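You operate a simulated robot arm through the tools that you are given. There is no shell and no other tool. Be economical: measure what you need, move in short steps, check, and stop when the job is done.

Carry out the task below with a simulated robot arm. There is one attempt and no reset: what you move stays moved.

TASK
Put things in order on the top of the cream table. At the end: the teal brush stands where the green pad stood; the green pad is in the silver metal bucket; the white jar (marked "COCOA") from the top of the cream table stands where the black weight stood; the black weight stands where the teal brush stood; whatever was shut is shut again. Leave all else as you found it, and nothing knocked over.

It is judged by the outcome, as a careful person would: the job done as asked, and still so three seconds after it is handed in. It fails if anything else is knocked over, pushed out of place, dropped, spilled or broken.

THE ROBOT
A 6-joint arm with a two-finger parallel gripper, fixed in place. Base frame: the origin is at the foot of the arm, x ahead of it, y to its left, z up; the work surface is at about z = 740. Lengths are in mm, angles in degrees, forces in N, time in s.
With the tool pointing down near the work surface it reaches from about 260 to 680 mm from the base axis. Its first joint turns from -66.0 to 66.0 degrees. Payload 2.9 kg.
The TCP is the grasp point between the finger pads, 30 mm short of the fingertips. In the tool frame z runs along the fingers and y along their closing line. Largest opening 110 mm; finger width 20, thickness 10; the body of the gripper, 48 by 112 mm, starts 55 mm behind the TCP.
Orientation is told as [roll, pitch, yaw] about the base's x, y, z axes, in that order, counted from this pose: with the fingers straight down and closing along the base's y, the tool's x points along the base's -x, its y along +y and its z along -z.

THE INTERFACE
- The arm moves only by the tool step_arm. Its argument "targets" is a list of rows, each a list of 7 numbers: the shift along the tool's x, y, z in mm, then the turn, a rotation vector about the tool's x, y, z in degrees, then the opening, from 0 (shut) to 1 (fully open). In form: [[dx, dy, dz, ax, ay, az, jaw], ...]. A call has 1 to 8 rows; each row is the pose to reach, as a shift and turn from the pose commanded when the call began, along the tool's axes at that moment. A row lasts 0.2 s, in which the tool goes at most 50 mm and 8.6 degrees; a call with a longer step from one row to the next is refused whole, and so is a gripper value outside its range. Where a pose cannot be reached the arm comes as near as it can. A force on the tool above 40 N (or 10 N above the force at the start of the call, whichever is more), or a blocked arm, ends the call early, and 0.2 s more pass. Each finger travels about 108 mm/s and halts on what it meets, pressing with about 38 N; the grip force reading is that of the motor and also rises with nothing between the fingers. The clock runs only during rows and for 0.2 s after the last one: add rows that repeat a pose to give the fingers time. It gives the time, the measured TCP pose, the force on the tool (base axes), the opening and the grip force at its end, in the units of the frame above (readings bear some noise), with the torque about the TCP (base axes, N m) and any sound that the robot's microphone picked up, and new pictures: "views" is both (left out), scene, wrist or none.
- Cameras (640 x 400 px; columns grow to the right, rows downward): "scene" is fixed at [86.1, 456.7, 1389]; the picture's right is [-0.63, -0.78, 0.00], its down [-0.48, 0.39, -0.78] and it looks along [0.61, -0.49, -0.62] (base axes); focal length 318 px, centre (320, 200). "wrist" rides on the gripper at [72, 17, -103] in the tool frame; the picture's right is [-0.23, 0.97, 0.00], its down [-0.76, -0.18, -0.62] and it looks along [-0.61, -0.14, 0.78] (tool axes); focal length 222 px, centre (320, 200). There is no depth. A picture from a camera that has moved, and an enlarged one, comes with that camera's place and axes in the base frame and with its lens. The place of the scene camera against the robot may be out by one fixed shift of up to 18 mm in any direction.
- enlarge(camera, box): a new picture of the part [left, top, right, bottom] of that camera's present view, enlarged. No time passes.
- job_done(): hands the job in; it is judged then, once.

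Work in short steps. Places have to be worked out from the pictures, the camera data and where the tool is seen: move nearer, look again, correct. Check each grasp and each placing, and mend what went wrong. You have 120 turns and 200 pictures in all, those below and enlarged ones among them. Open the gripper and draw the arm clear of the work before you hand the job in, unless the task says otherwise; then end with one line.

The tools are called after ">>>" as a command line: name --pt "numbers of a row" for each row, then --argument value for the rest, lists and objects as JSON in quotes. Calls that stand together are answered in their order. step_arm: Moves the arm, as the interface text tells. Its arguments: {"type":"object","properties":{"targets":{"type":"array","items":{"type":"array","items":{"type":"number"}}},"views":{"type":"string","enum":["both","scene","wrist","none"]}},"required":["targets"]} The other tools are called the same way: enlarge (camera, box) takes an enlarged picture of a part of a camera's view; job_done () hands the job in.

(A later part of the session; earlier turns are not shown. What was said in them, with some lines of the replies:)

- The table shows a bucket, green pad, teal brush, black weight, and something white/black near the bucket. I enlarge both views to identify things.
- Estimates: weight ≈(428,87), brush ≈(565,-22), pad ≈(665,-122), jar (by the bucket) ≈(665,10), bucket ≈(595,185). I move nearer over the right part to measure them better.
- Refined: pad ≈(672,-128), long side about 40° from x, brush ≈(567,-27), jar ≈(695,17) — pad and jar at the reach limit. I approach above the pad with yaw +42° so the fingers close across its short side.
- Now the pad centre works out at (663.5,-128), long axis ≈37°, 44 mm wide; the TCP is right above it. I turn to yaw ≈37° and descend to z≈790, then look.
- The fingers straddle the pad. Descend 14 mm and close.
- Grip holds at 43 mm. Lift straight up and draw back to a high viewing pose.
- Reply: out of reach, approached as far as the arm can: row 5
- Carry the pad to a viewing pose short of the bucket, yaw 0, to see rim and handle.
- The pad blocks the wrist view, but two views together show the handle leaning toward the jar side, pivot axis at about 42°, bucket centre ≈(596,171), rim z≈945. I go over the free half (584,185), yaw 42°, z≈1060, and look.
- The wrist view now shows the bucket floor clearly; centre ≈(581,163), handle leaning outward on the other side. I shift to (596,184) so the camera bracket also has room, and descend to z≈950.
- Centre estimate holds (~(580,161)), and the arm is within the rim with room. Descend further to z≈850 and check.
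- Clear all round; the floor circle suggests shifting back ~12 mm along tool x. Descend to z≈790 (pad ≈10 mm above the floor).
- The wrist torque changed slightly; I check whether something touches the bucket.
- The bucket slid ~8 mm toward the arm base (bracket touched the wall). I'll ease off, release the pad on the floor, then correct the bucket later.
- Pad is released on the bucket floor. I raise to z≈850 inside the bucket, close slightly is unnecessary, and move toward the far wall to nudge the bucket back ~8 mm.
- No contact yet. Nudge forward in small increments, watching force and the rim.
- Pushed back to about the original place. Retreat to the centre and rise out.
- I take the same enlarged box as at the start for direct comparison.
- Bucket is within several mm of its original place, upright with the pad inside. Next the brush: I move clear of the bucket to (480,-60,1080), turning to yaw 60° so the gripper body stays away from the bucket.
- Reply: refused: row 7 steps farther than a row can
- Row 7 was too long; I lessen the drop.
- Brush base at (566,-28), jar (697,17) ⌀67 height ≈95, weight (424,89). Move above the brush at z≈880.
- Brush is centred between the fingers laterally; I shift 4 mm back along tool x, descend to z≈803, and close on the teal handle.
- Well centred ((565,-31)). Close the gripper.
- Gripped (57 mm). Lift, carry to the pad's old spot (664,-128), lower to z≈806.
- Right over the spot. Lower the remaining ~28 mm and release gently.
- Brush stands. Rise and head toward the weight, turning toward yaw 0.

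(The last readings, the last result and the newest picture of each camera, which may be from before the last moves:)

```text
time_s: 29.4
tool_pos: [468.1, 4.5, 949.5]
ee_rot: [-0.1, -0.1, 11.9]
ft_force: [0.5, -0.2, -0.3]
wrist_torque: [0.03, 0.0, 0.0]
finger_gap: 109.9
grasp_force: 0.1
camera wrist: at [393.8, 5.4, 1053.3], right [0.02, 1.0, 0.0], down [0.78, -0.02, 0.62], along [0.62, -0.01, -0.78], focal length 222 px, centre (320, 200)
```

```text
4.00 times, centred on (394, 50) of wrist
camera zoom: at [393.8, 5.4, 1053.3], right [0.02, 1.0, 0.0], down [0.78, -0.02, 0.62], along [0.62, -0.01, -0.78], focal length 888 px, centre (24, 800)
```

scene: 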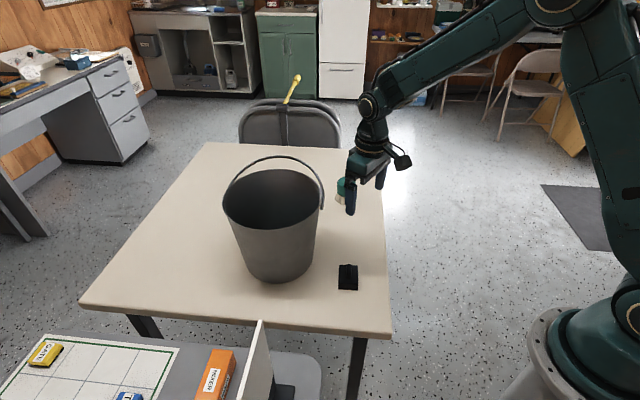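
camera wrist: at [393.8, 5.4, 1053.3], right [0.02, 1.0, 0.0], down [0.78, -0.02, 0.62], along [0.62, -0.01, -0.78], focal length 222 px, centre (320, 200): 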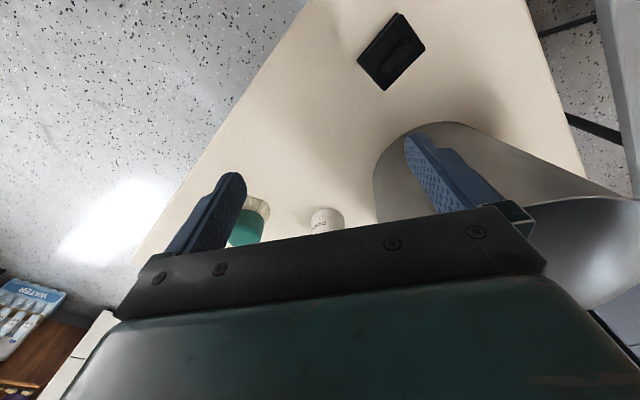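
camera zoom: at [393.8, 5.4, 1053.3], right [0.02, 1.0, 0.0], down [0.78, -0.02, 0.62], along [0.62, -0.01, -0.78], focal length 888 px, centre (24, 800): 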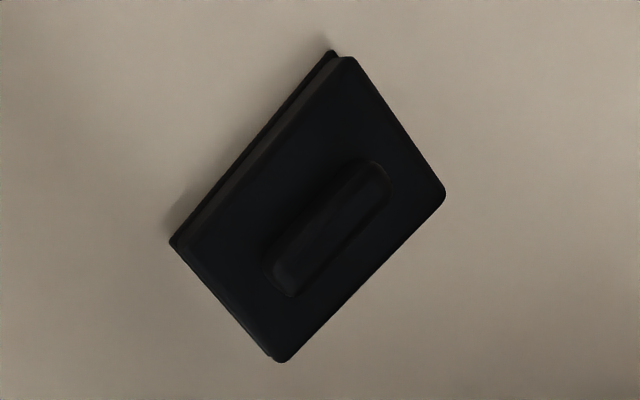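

Weight: centre (424,87.5), 57×48 mm, long axis at −43°, with a bar on top. I go above it with yaw −42° to close across the 48 mm side.

>>> step_arm --pt "4 13 10 0 0 7.7 1" --pt "8 26 20 0 0 15.4 1" --pt "11 39 30 0 0 23.1 1" --pt "15 52 40 0 0 30.8 1" --pt "19 65 50 0 0 38.5 1" --pt "22 78 60 0 0 46.2 1" --pt "26 90 90 0 0 54 1" --pt "26 90 120 0 0 54 1"

```text
time_s: 31.2
tool_pos: [424.7, 86.2, 829.4]
ee_rot: [-0.1, 0.0, -42.1]
ft_force: [0.1, 0.5, -0.5]
wrist_torque: [-0.02, -0.02, 0.0]
finger_gap: 110.1
grasp_force: 0.0
camera wrist: at [381.9, 147.9, 933.3], right [0.82, 0.57, 0.0], down [0.45, -0.64, 0.62], along [0.36, -0.51, -0.78], focal length 222 px, centre (320, 200)
```

scene: 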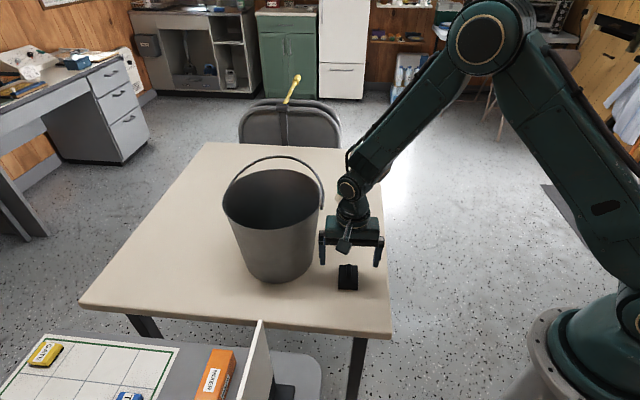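
wrist: 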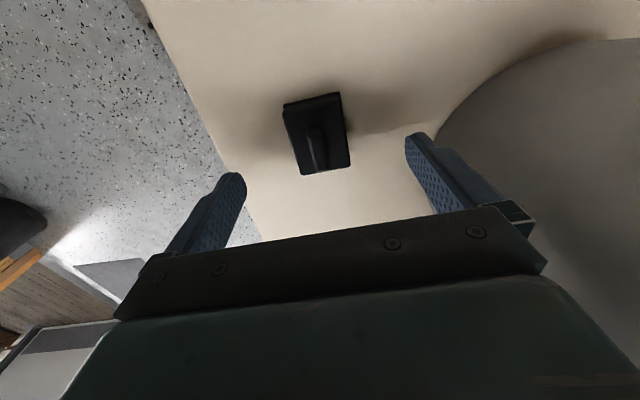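

With this yaw the gripper body is close to the bucket wall. I back away from the bucket, and turn 90° to yaw 48° to grip across the 57 mm side instead.

>>> step_arm --pt "0 -30 0 0 0 0 1" --pt "0 -50 -10 0 0 -7 1" --pt "0 -55 -30 0 0 -15 1" --pt "0 -55 -50 0 0 -23 1" --pt "0 -55 -60 0 0 -31 1" --pt "0 -55 -60 0 0 -39 1" --pt "0 -55 -60 0 0 -47 1" --pt "0 -55 -60 0 0 -55 1" --views "none"

>>> enlarge --camera "scene" --box '[200, 130, 420, 310]'

```text
time_s: 33.0
tool_pos: [386.5, 46.7, 889.7]
ee_rot: [0.0, 0.0, 13.2]
ft_force: [0.0, -0.4, 0.1]
wrist_torque: [0.01, 0.01, 0.03]
finger_gap: 110.0
grasp_force: 0.0
```

```text
2.22 times, centred on (310, 220) of scene
camera zoom: at [86.1, 456.7, 1389.0], right [-0.63, -0.78, 0.0], down [-0.48, 0.39, -0.78], along [0.61, -0.49, -0.62], focal length 707 px, centre (342, 156)
```

zoom: 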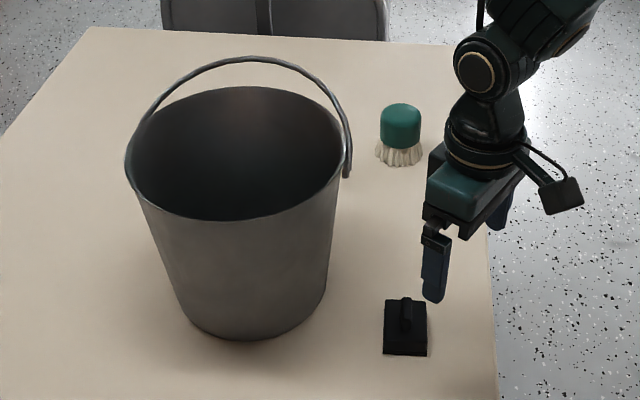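

Bucket unmoved. Now to (424,87.5) with yaw 48°, z≈830.

>>> step_arm --pt "-9 6 0 0 0 -7 1" --pt "-18 12 0 0 0 -14 1" --pt "-27 19 0 0 0 -21 1" --pt "-36 25 10 0 0 -28 1" --pt "-46 31 30 0 0 -35 1" --pt "-46 31 58 0 0 -35 1" --pt "-46 31 58 0 0 -35 1"

```text
time_s: 34.6
tool_pos: [425.2, 86.2, 830.7]
ee_rot: [0.1, 0.0, 48.1]
ft_force: [-0.4, 0.6, -0.2]
wrist_torque: [0.02, 0.02, 0.02]
finger_gap: 109.9
grasp_force: 0.0
camera wrist: at [364.3, 43.2, 935.0], right [-0.57, 0.82, 0.0], down [0.64, 0.45, 0.62], along [0.51, 0.36, -0.78], focal length 222 px, centre (320, 200)
```

scene: 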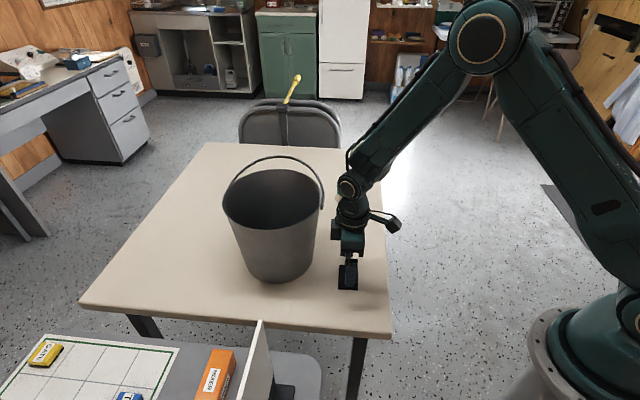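
wrist: 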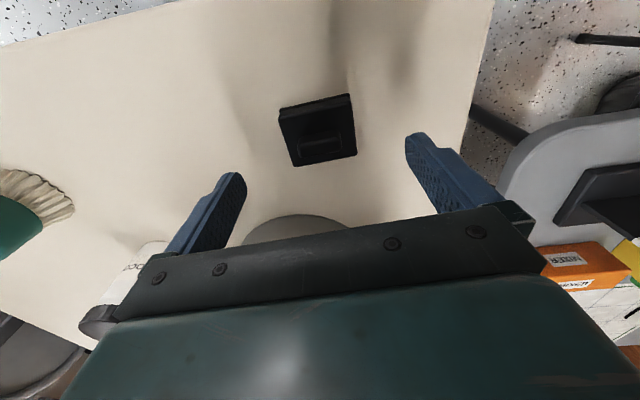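

Aligned. Descend to z≈774 and close on the plate.

>>> step_arm --pt "2 0 25 0 0 0 1" --pt "2 0 45 0 0 0 1" --pt "2 0 56 0 0 0 1" --pt "2 0 56 0 0 0 0.7" --pt "2 0 56 0 0 0 0.45" --pt "2 0 56 0 0 0 0.4" --pt "2 0 56 0 0 0 0.4"

```text
time_s: 36.2
tool_pos: [424.6, 84.8, 775.3]
ee_rot: [-0.1, 0.0, 48.0]
ft_force: [0.6, -0.3, 0.2]
wrist_torque: [0.02, -0.05, -0.07]
finger_gap: 57.4
grasp_force: 37.9
camera wrist: at [363.0, 42.1, 879.8], right [-0.57, 0.82, 0.0], down [0.64, 0.45, 0.62], along [0.51, 0.36, -0.78], focal length 222 px, centre (320, 200)
```

scene: 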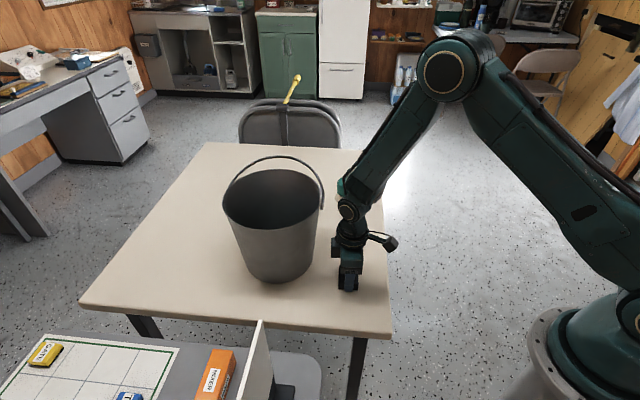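
wrist: 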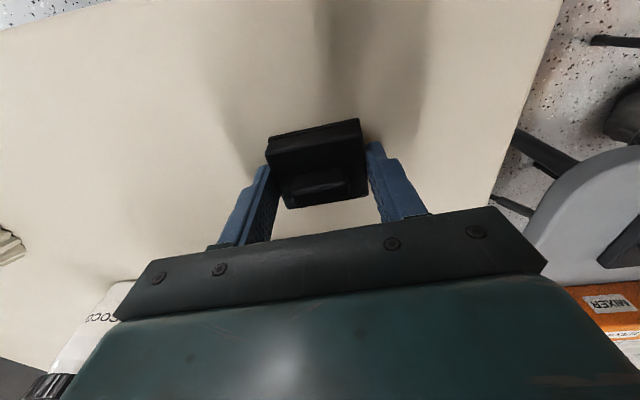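

Firm grip (57 mm). Lift 60 mm, carry to the brush's old spot (565,-30).

>>> step_arm --pt "0 0 -20 0 0 0 0.4" --pt "0 0 -60 0 0 0 0.4" --pt "-2 -36 -60 0 0 0 0.4" --pt "-5 -73 -60 0 0 0 0.4" --pt "-7 -110 -60 0 0 0 0.4" --pt "-10 -146 -60 0 0 0 0.4" --pt "-12 -182 -60 0 0 0 0.4" --pt "-12 -182 -40 0 0 0 0.4"

```text
time_s: 38.0
tool_pos: [566.5, -28.3, 814.6]
ee_rot: [0.1, 0.1, 47.9]
ft_force: [-0.7, -0.4, -3.4]
wrist_torque: [-0.02, 0.0, 0.0]
finger_gap: 57.6
grasp_force: 38.0
camera wrist: at [506.3, -70.1, 919.2], right [-0.57, 0.82, 0.0], down [0.64, 0.45, 0.62], along [0.51, 0.36, -0.78], focal length 222 px, centre (320, 200)
```

scene: 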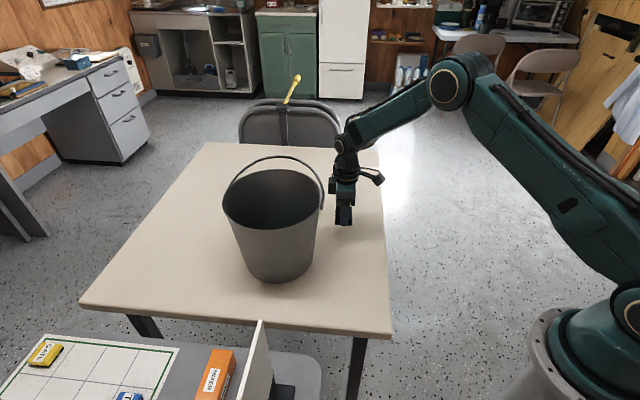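
wrist: 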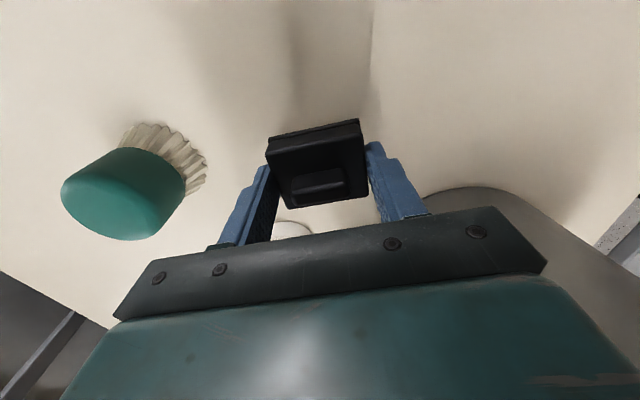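

Lower to z≈775 and release.

>>> step_arm --pt "0 0 20 0 0 0 0.4" --pt "0 0 34 0 0 0 0.4" --pt "0 0 39 0 0 0 0.4" --pt "0 0 39 0 0 0 0.6" --pt "0 0 39 0 0 0 0.9" --pt "0 0 39 0 0 0 0.9" --pt "0 0 -5 0 0 0 0.9" --pt "0 0 -50 0 0 0 0.9"

```text
time_s: 39.8
tool_pos: [567.5, -26.1, 865.1]
ee_rot: [0.1, 0.0, 48.0]
ft_force: [-0.3, -0.1, 0.8]
wrist_torque: [0.01, 0.01, -0.01]
finger_gap: 98.8
grasp_force: 0.0
camera wrist: at [506.6, -69.3, 969.8], right [-0.57, 0.82, 0.0], down [0.64, 0.45, 0.62], along [0.51, 0.36, -0.78], focal length 222 px, centre (320, 200)
```

scene: 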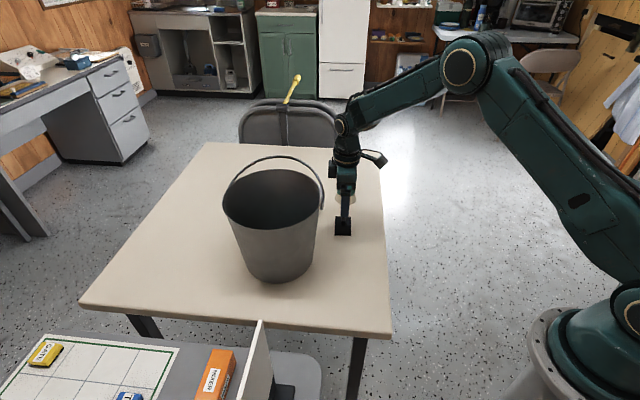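
wrist: 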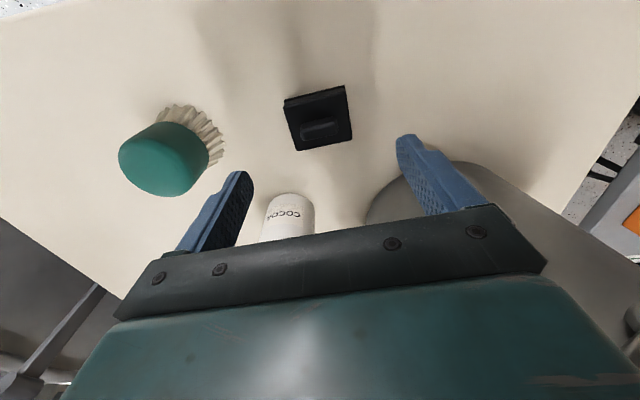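

Weight placed at the brush's old spot. For the jar I tilt the tool 15° outward along heading 48° so the forearm stays clear of the bucket handle; go above the jar (697,17) at z≈895.

>>> step_arm --pt "0 0 -20 0 0 0 1" --pt "-20 -11 -30 0 -5 0 1" --pt "-45 -25 -30 0 -10 0 1" --pt "-70 -39 -30 0 -15 0 1" --pt "-95 -54 -30 0 -15 0 1" --pt "-118 -67 -30 0 -15 0 1" --pt "-118 -67 -30 0 -15 0 1"

```text
time_s: 41.4
tool_pos: [696.7, 14.0, 896.3]
ee_rot: [0.1, -15.0, 48.0]
ft_force: [-0.3, -0.2, -0.7]
wrist_torque: [0.0, 0.0, -0.02]
finger_gap: 109.9
grasp_force: 0.1
camera wrist: at [618.8, -45.9, 977.4], right [-0.58, 0.81, 0.06], down [0.52, 0.31, 0.8], along [0.63, 0.49, -0.6], focal length 222 px, centre (320, 200)
```

scene: 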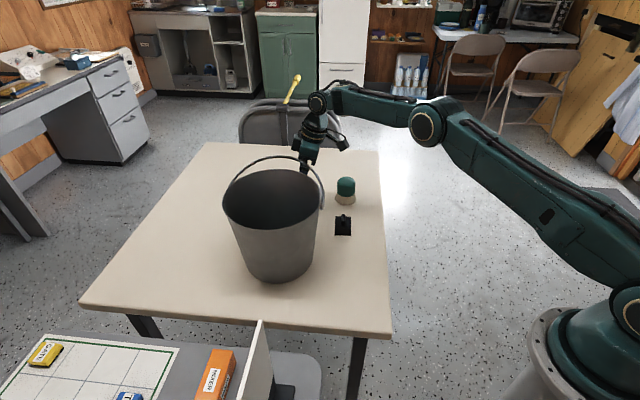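
wrist: 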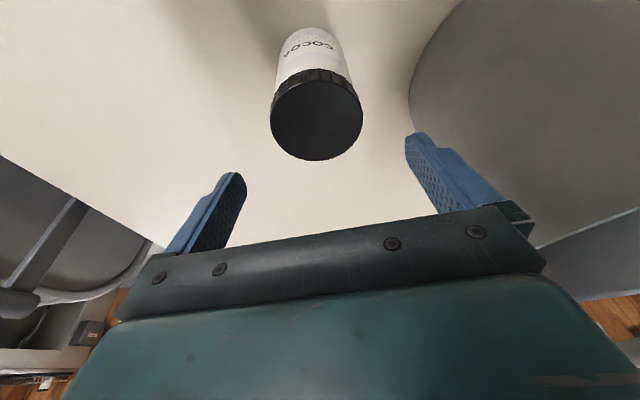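

Jar visible between the fingers, centre ≈(694,15). Descend vertically (in tilted tool axes) 50 mm and check clearance.

>>> step_arm --pt "6 1 16 0 0 0 1" --pt "10 1.5 32 0 0 0 1" --pt "15 1.5 48 0 0 0 1" --pt "15 1.5 48 0 0 0 1" --views "wrist"

>>> enlarge --camera "scene" --box '[200, 60, 420, 240]'

```text
time_s: 42.4
tool_pos: [693.4, 13.8, 844.2]
ee_rot: [0.0, -15.1, 48.0]
ft_force: [0.0, -0.2, 0.9]
wrist_torque: [-0.02, -0.03, 0.01]
finger_gap: 109.9
grasp_force: 0.0
camera wrist: at [616.4, -46.1, 927.1], right [-0.58, 0.81, 0.06], down [0.52, 0.31, 0.8], along [0.63, 0.49, -0.6], focal length 222 px, centre (320, 200)
```

wrist: 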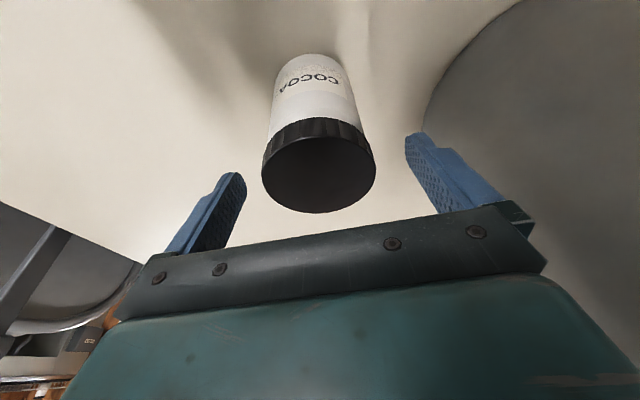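

```text
2.22 times, centred on (310, 150) of scene
camera zoom: at [86.1, 456.7, 1389.0], right [-0.63, -0.78, 0.0], down [-0.48, 0.39, -0.78], along [0.61, -0.49, -0.62], focal length 707 px, centre (342, 311)
```

zoom: 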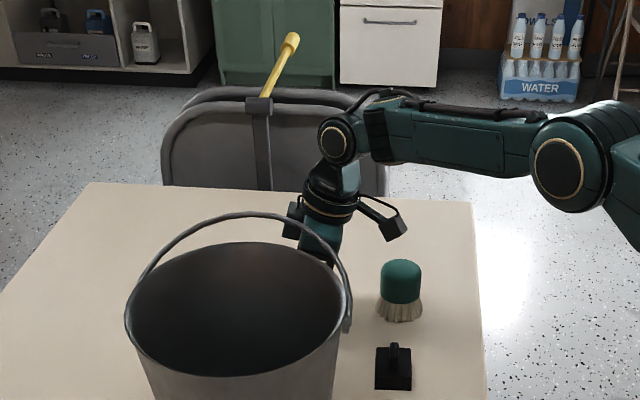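

Clear. Descend another 44 mm to z≈800 and look before closing.

>>> step_arm --pt "4 0 14 0 0 0 1" --pt "8 0 28 0 0 0 1" --pt "11 0 42 0 0 0 1" --pt "11 0 42 0 0 0 1" --views "wrist"

>>> enlarge --camera "scene" --box '[200, 60, 420, 240]'

```text
time_s: 43.4
tool_pos: [694.2, 14.8, 802.8]
ee_rot: [0.0, -15.0, 48.1]
ft_force: [0.0, 0.8, 0.7]
wrist_torque: [0.0, -0.03, -0.02]
finger_gap: 110.0
grasp_force: 0.0
camera wrist: at [616.2, -45.2, 883.7], right [-0.58, 0.81, 0.06], down [0.52, 0.31, 0.8], along [0.63, 0.49, -0.6], focal length 222 px, centre (320, 200)
```

wrist: 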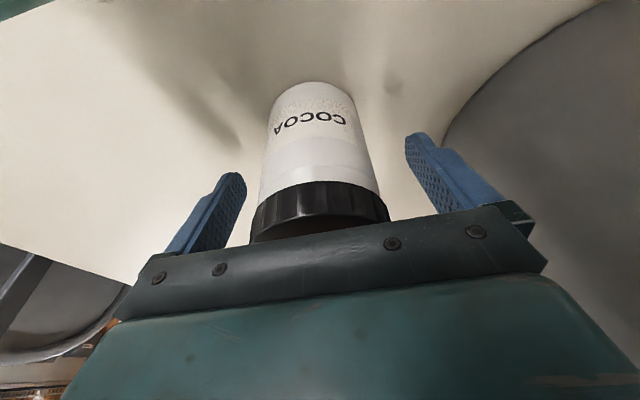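

```text
2.22 times, centred on (310, 150) of scene
camera zoom: at [86.1, 456.7, 1389.0], right [-0.63, -0.78, 0.0], down [-0.48, 0.39, -0.78], along [0.61, -0.49, -0.62], focal length 707 px, centre (342, 311)
```

zoom: 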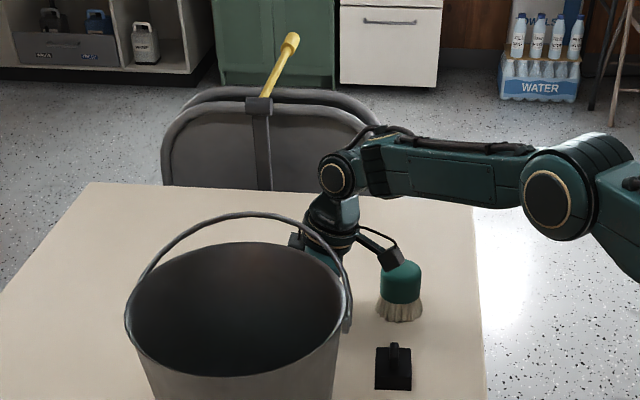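

Jar centred between fingers. Close.

>>> step_arm --pt "0 0 0 0 0 0 0.75" --pt "0 0 0 0 0 0 0.55" --pt "0 0 0 0 0 0 0.5" --pt "0 0 0 0 0 0 0.5" --views "wrist"

```text
time_s: 44.4
tool_pos: [693.6, 14.6, 803.1]
ee_rot: [0.0, -15.0, 48.0]
ft_force: [0.8, -0.6, -1.0]
wrist_torque: [0.04, 0.02, -0.01]
finger_gap: 63.7
grasp_force: 38.4
camera wrist: at [616.1, -45.4, 884.0], right [-0.58, 0.81, 0.06], down [0.52, 0.31, 0.8], along [0.63, 0.49, -0.6], focal length 222 px, centre (320, 200)
```

wrist: 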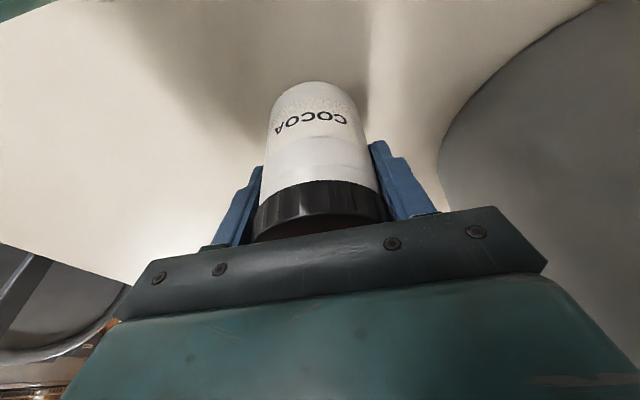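

Gripped at 64 mm. Lift vertically 100 mm, then draw back to about (600,-30).

>>> step_arm --pt "-5 0 -19 0 0 0 0.5" --pt "-16 0 -58 0 0 0 0.5" --pt "-26 0 -97 0 0 0 0.5" --pt "5 13 -105 0 0 0 0.5" --pt "36 27 -113 0 0 0 0.5" --pt "67 40 -122 0 0 0 0.5" --pt "67 40 -122 0 0 0 0.5"

```text
time_s: 46.0
tool_pos: [599.3, -30.7, 902.8]
ee_rot: [-0.1, -15.0, 48.0]
ft_force: [-0.3, -0.5, -3.1]
wrist_torque: [0.01, 0.02, 0.0]
finger_gap: 63.5
grasp_force: 37.7
camera wrist: at [522.2, -91.0, 984.1], right [-0.58, 0.81, 0.06], down [0.52, 0.31, 0.8], along [0.63, 0.49, -0.6], focal length 222 px, centre (320, 200)
```

scene: 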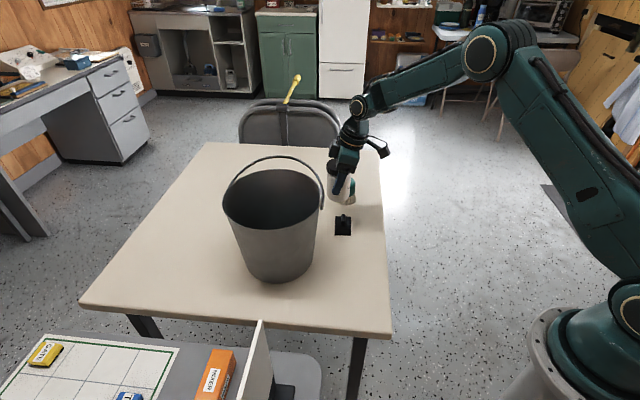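
wrist: 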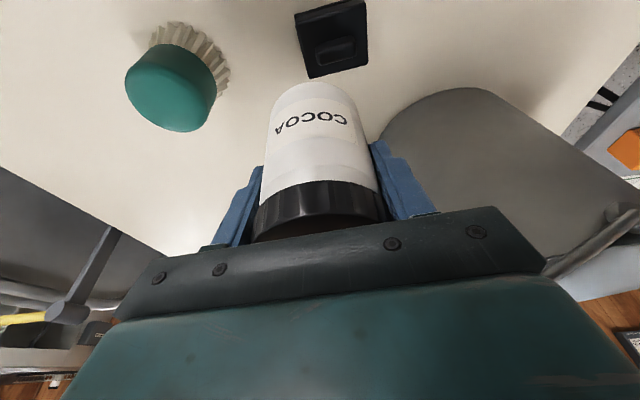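

Jar held upright. Carry to (440,-20) while turning to yaw 26°.

>>> step_arm --pt "24 31 -6.4 1.4 0 5.3 0.5" --pt "48 62 -12.8 2.8 0 10.6 0.5" --pt "72 94 -19.2 4.3 0 16 0.5" --pt "95.5 125 -25.6 5.7 0 21.25 0.5" --pt "95.5 125 -25.6 5.7 0 21.25 0.5" --views "scene"

```text
time_s: 47.2
tool_pos: [440.8, -20.2, 903.2]
ee_rot: [0.1, -15.0, 25.9]
ft_force: [1.3, -0.1, -2.9]
wrist_torque: [0.01, -0.02, 0.04]
finger_gap: 63.9
grasp_force: 38.0
```

scene: 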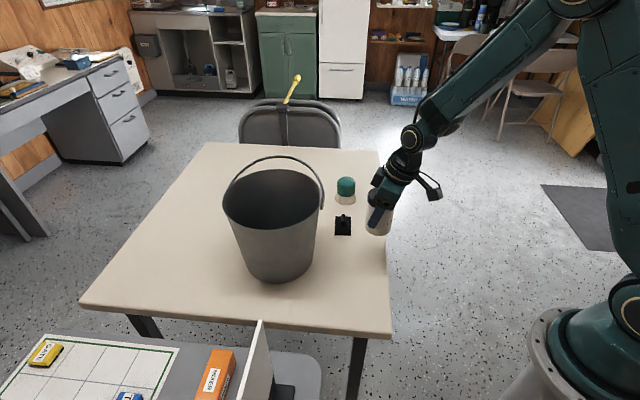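

Move to above the weight's old spot (422.5,85.5), TCP z≈838.

>>> step_arm --pt "-3 26 17.5 0 0 0 0.5" --pt "-6 52 35 0 0 0 0.5" --pt "-9 78 53 0 0 0 0.5" --pt "-12 103 70.5 0 0 0 0.5" --pt "-12 103 70.5 0 0 0 0.5"

>>> enlarge --camera "scene" --box '[200, 130, 420, 310]'

```text
time_s: 48.4
tool_pos: [421.9, 85.0, 838.0]
ee_rot: [-0.1, -15.0, 26.0]
ft_force: [0.8, 0.2, -2.8]
wrist_torque: [0.01, 0.0, 0.01]
finger_gap: 63.8
grasp_force: 38.4
camera wrist: at [327.8, 58.4, 919.3], right [-0.23, 0.97, 0.06], down [0.59, 0.09, 0.8], along [0.77, 0.22, -0.6], focal length 222 px, centre (320, 200)
```

scene: 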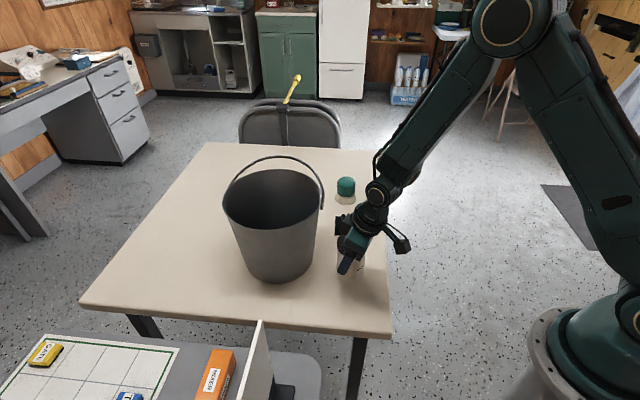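
wrist: 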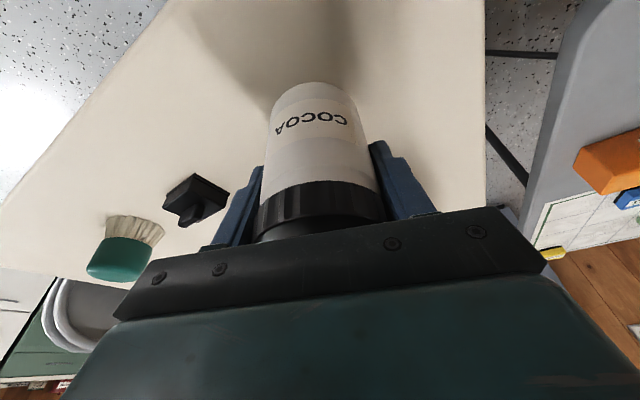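

```text
2.22 times, centred on (310, 220) of scene
camera zoom: at [86.1, 456.8, 1389.0], right [-0.63, -0.78, 0.0], down [-0.48, 0.39, -0.78], along [0.61, -0.49, -0.62], focal length 707 px, centre (342, 156)
```

zoom: 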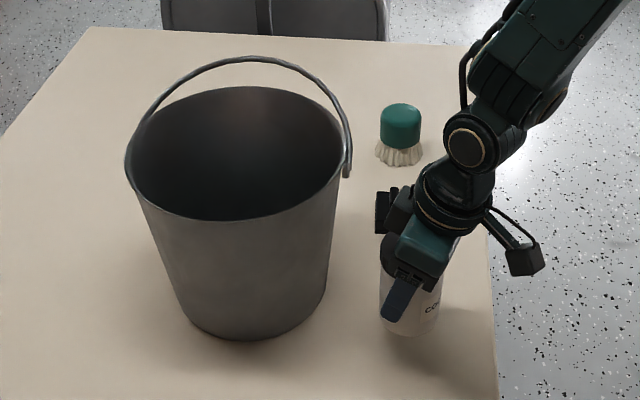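

Lower 34 mm to z≈803.5 and release.

>>> step_arm --pt "4 0 15 0 0 0 0.5" --pt "7 0 27 0 0 0 0.5" --pt "9 0 33 0 0 0 0.5" --pt "9 0 33 0 0 0 0.5" --pt "9 0 33 0 0 0 0.65" --pt "9 0 33 0 0 0 0.85" --pt "9 0 33 0 0 0 1" --pt "9 0 33 0 0 0 1" --views "wrist"

```text
time_s: 50.2
tool_pos: [422.1, 85.9, 803.9]
ee_rot: [0.1, -15.0, 26.0]
ft_force: [0.3, 1.0, -0.1]
wrist_torque: [0.0, 0.02, -0.01]
finger_gap: 110.0
grasp_force: 0.1
camera wrist: at [327.6, 58.7, 885.3], right [-0.23, 0.97, 0.06], down [0.59, 0.09, 0.8], along [0.77, 0.22, -0.6], focal length 222 px, centre (320, 200)
```

wrist: 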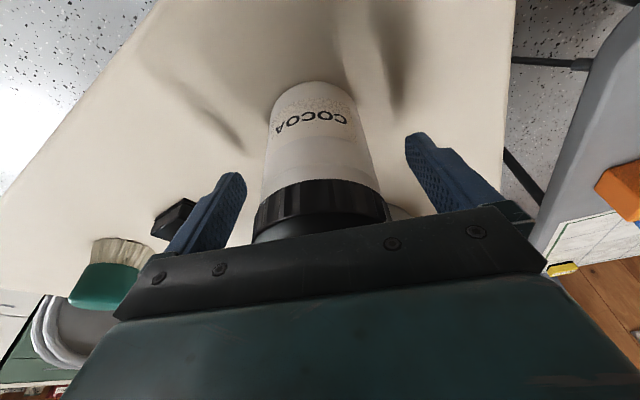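

Jar stands free. Retract along the tool axis (up and away from the bucket).

>>> step_arm --pt "0 0 -30 0 0 0 1" --pt "0 0 -70 0 0 0 1" --pt "0 0 -115 0 0 0 1" --pt "0 0 -160 0 0 0 1" --pt "0 -40 -185 0 0 0 1" --pt "0 -85 -195 0 0 0 1" --pt "0 -130 -200 0 0 0 1" --pt "0 -130 -200 0 0 0 1"

>>> enlarge --camera "scene" --box '[200, 130, 420, 310]'

```text
time_s: 52.0
tool_pos: [431.6, -52.6, 997.3]
ee_rot: [0.0, -15.0, 26.0]
ft_force: [1.0, 0.3, 0.1]
wrist_torque: [0.06, -0.01, 0.02]
finger_gap: 109.8
grasp_force: 0.0
camera wrist: at [337.8, -79.9, 1079.2], right [-0.23, 0.97, 0.06], down [0.59, 0.09, 0.8], along [0.77, 0.22, -0.6], focal length 222 px, centre (320, 200)
```

scene: 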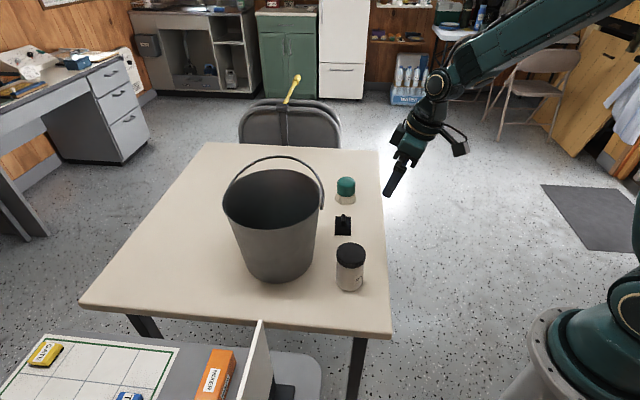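
wrist: 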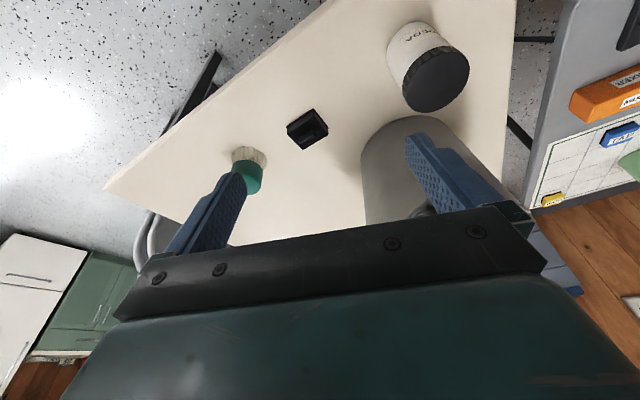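

```text
2.22 times, centred on (310, 220) of scene
camera zoom: at [86.1, 456.7, 1389.0], right [-0.63, -0.78, 0.0], down [-0.48, 0.39, -0.78], along [0.61, -0.49, -0.62], focal length 707 px, centre (342, 156)
```

zoom: 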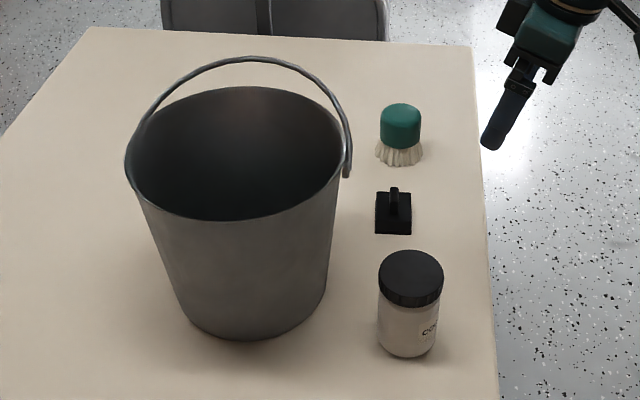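

The brush, weight and jar stand in their new places, the pad is in the bucket, and the arm is clear with the gripper open.

>>> job_done

```text
The job is handed in.
```

The brush stands where the pad was, the weight where the brush was, the COCOA jar where the weight was with its lid still on, and the pad is in the bucket. I bumped the bucket while lowering the pad and nudged it back; it stands upright about 8 mm from where it was.
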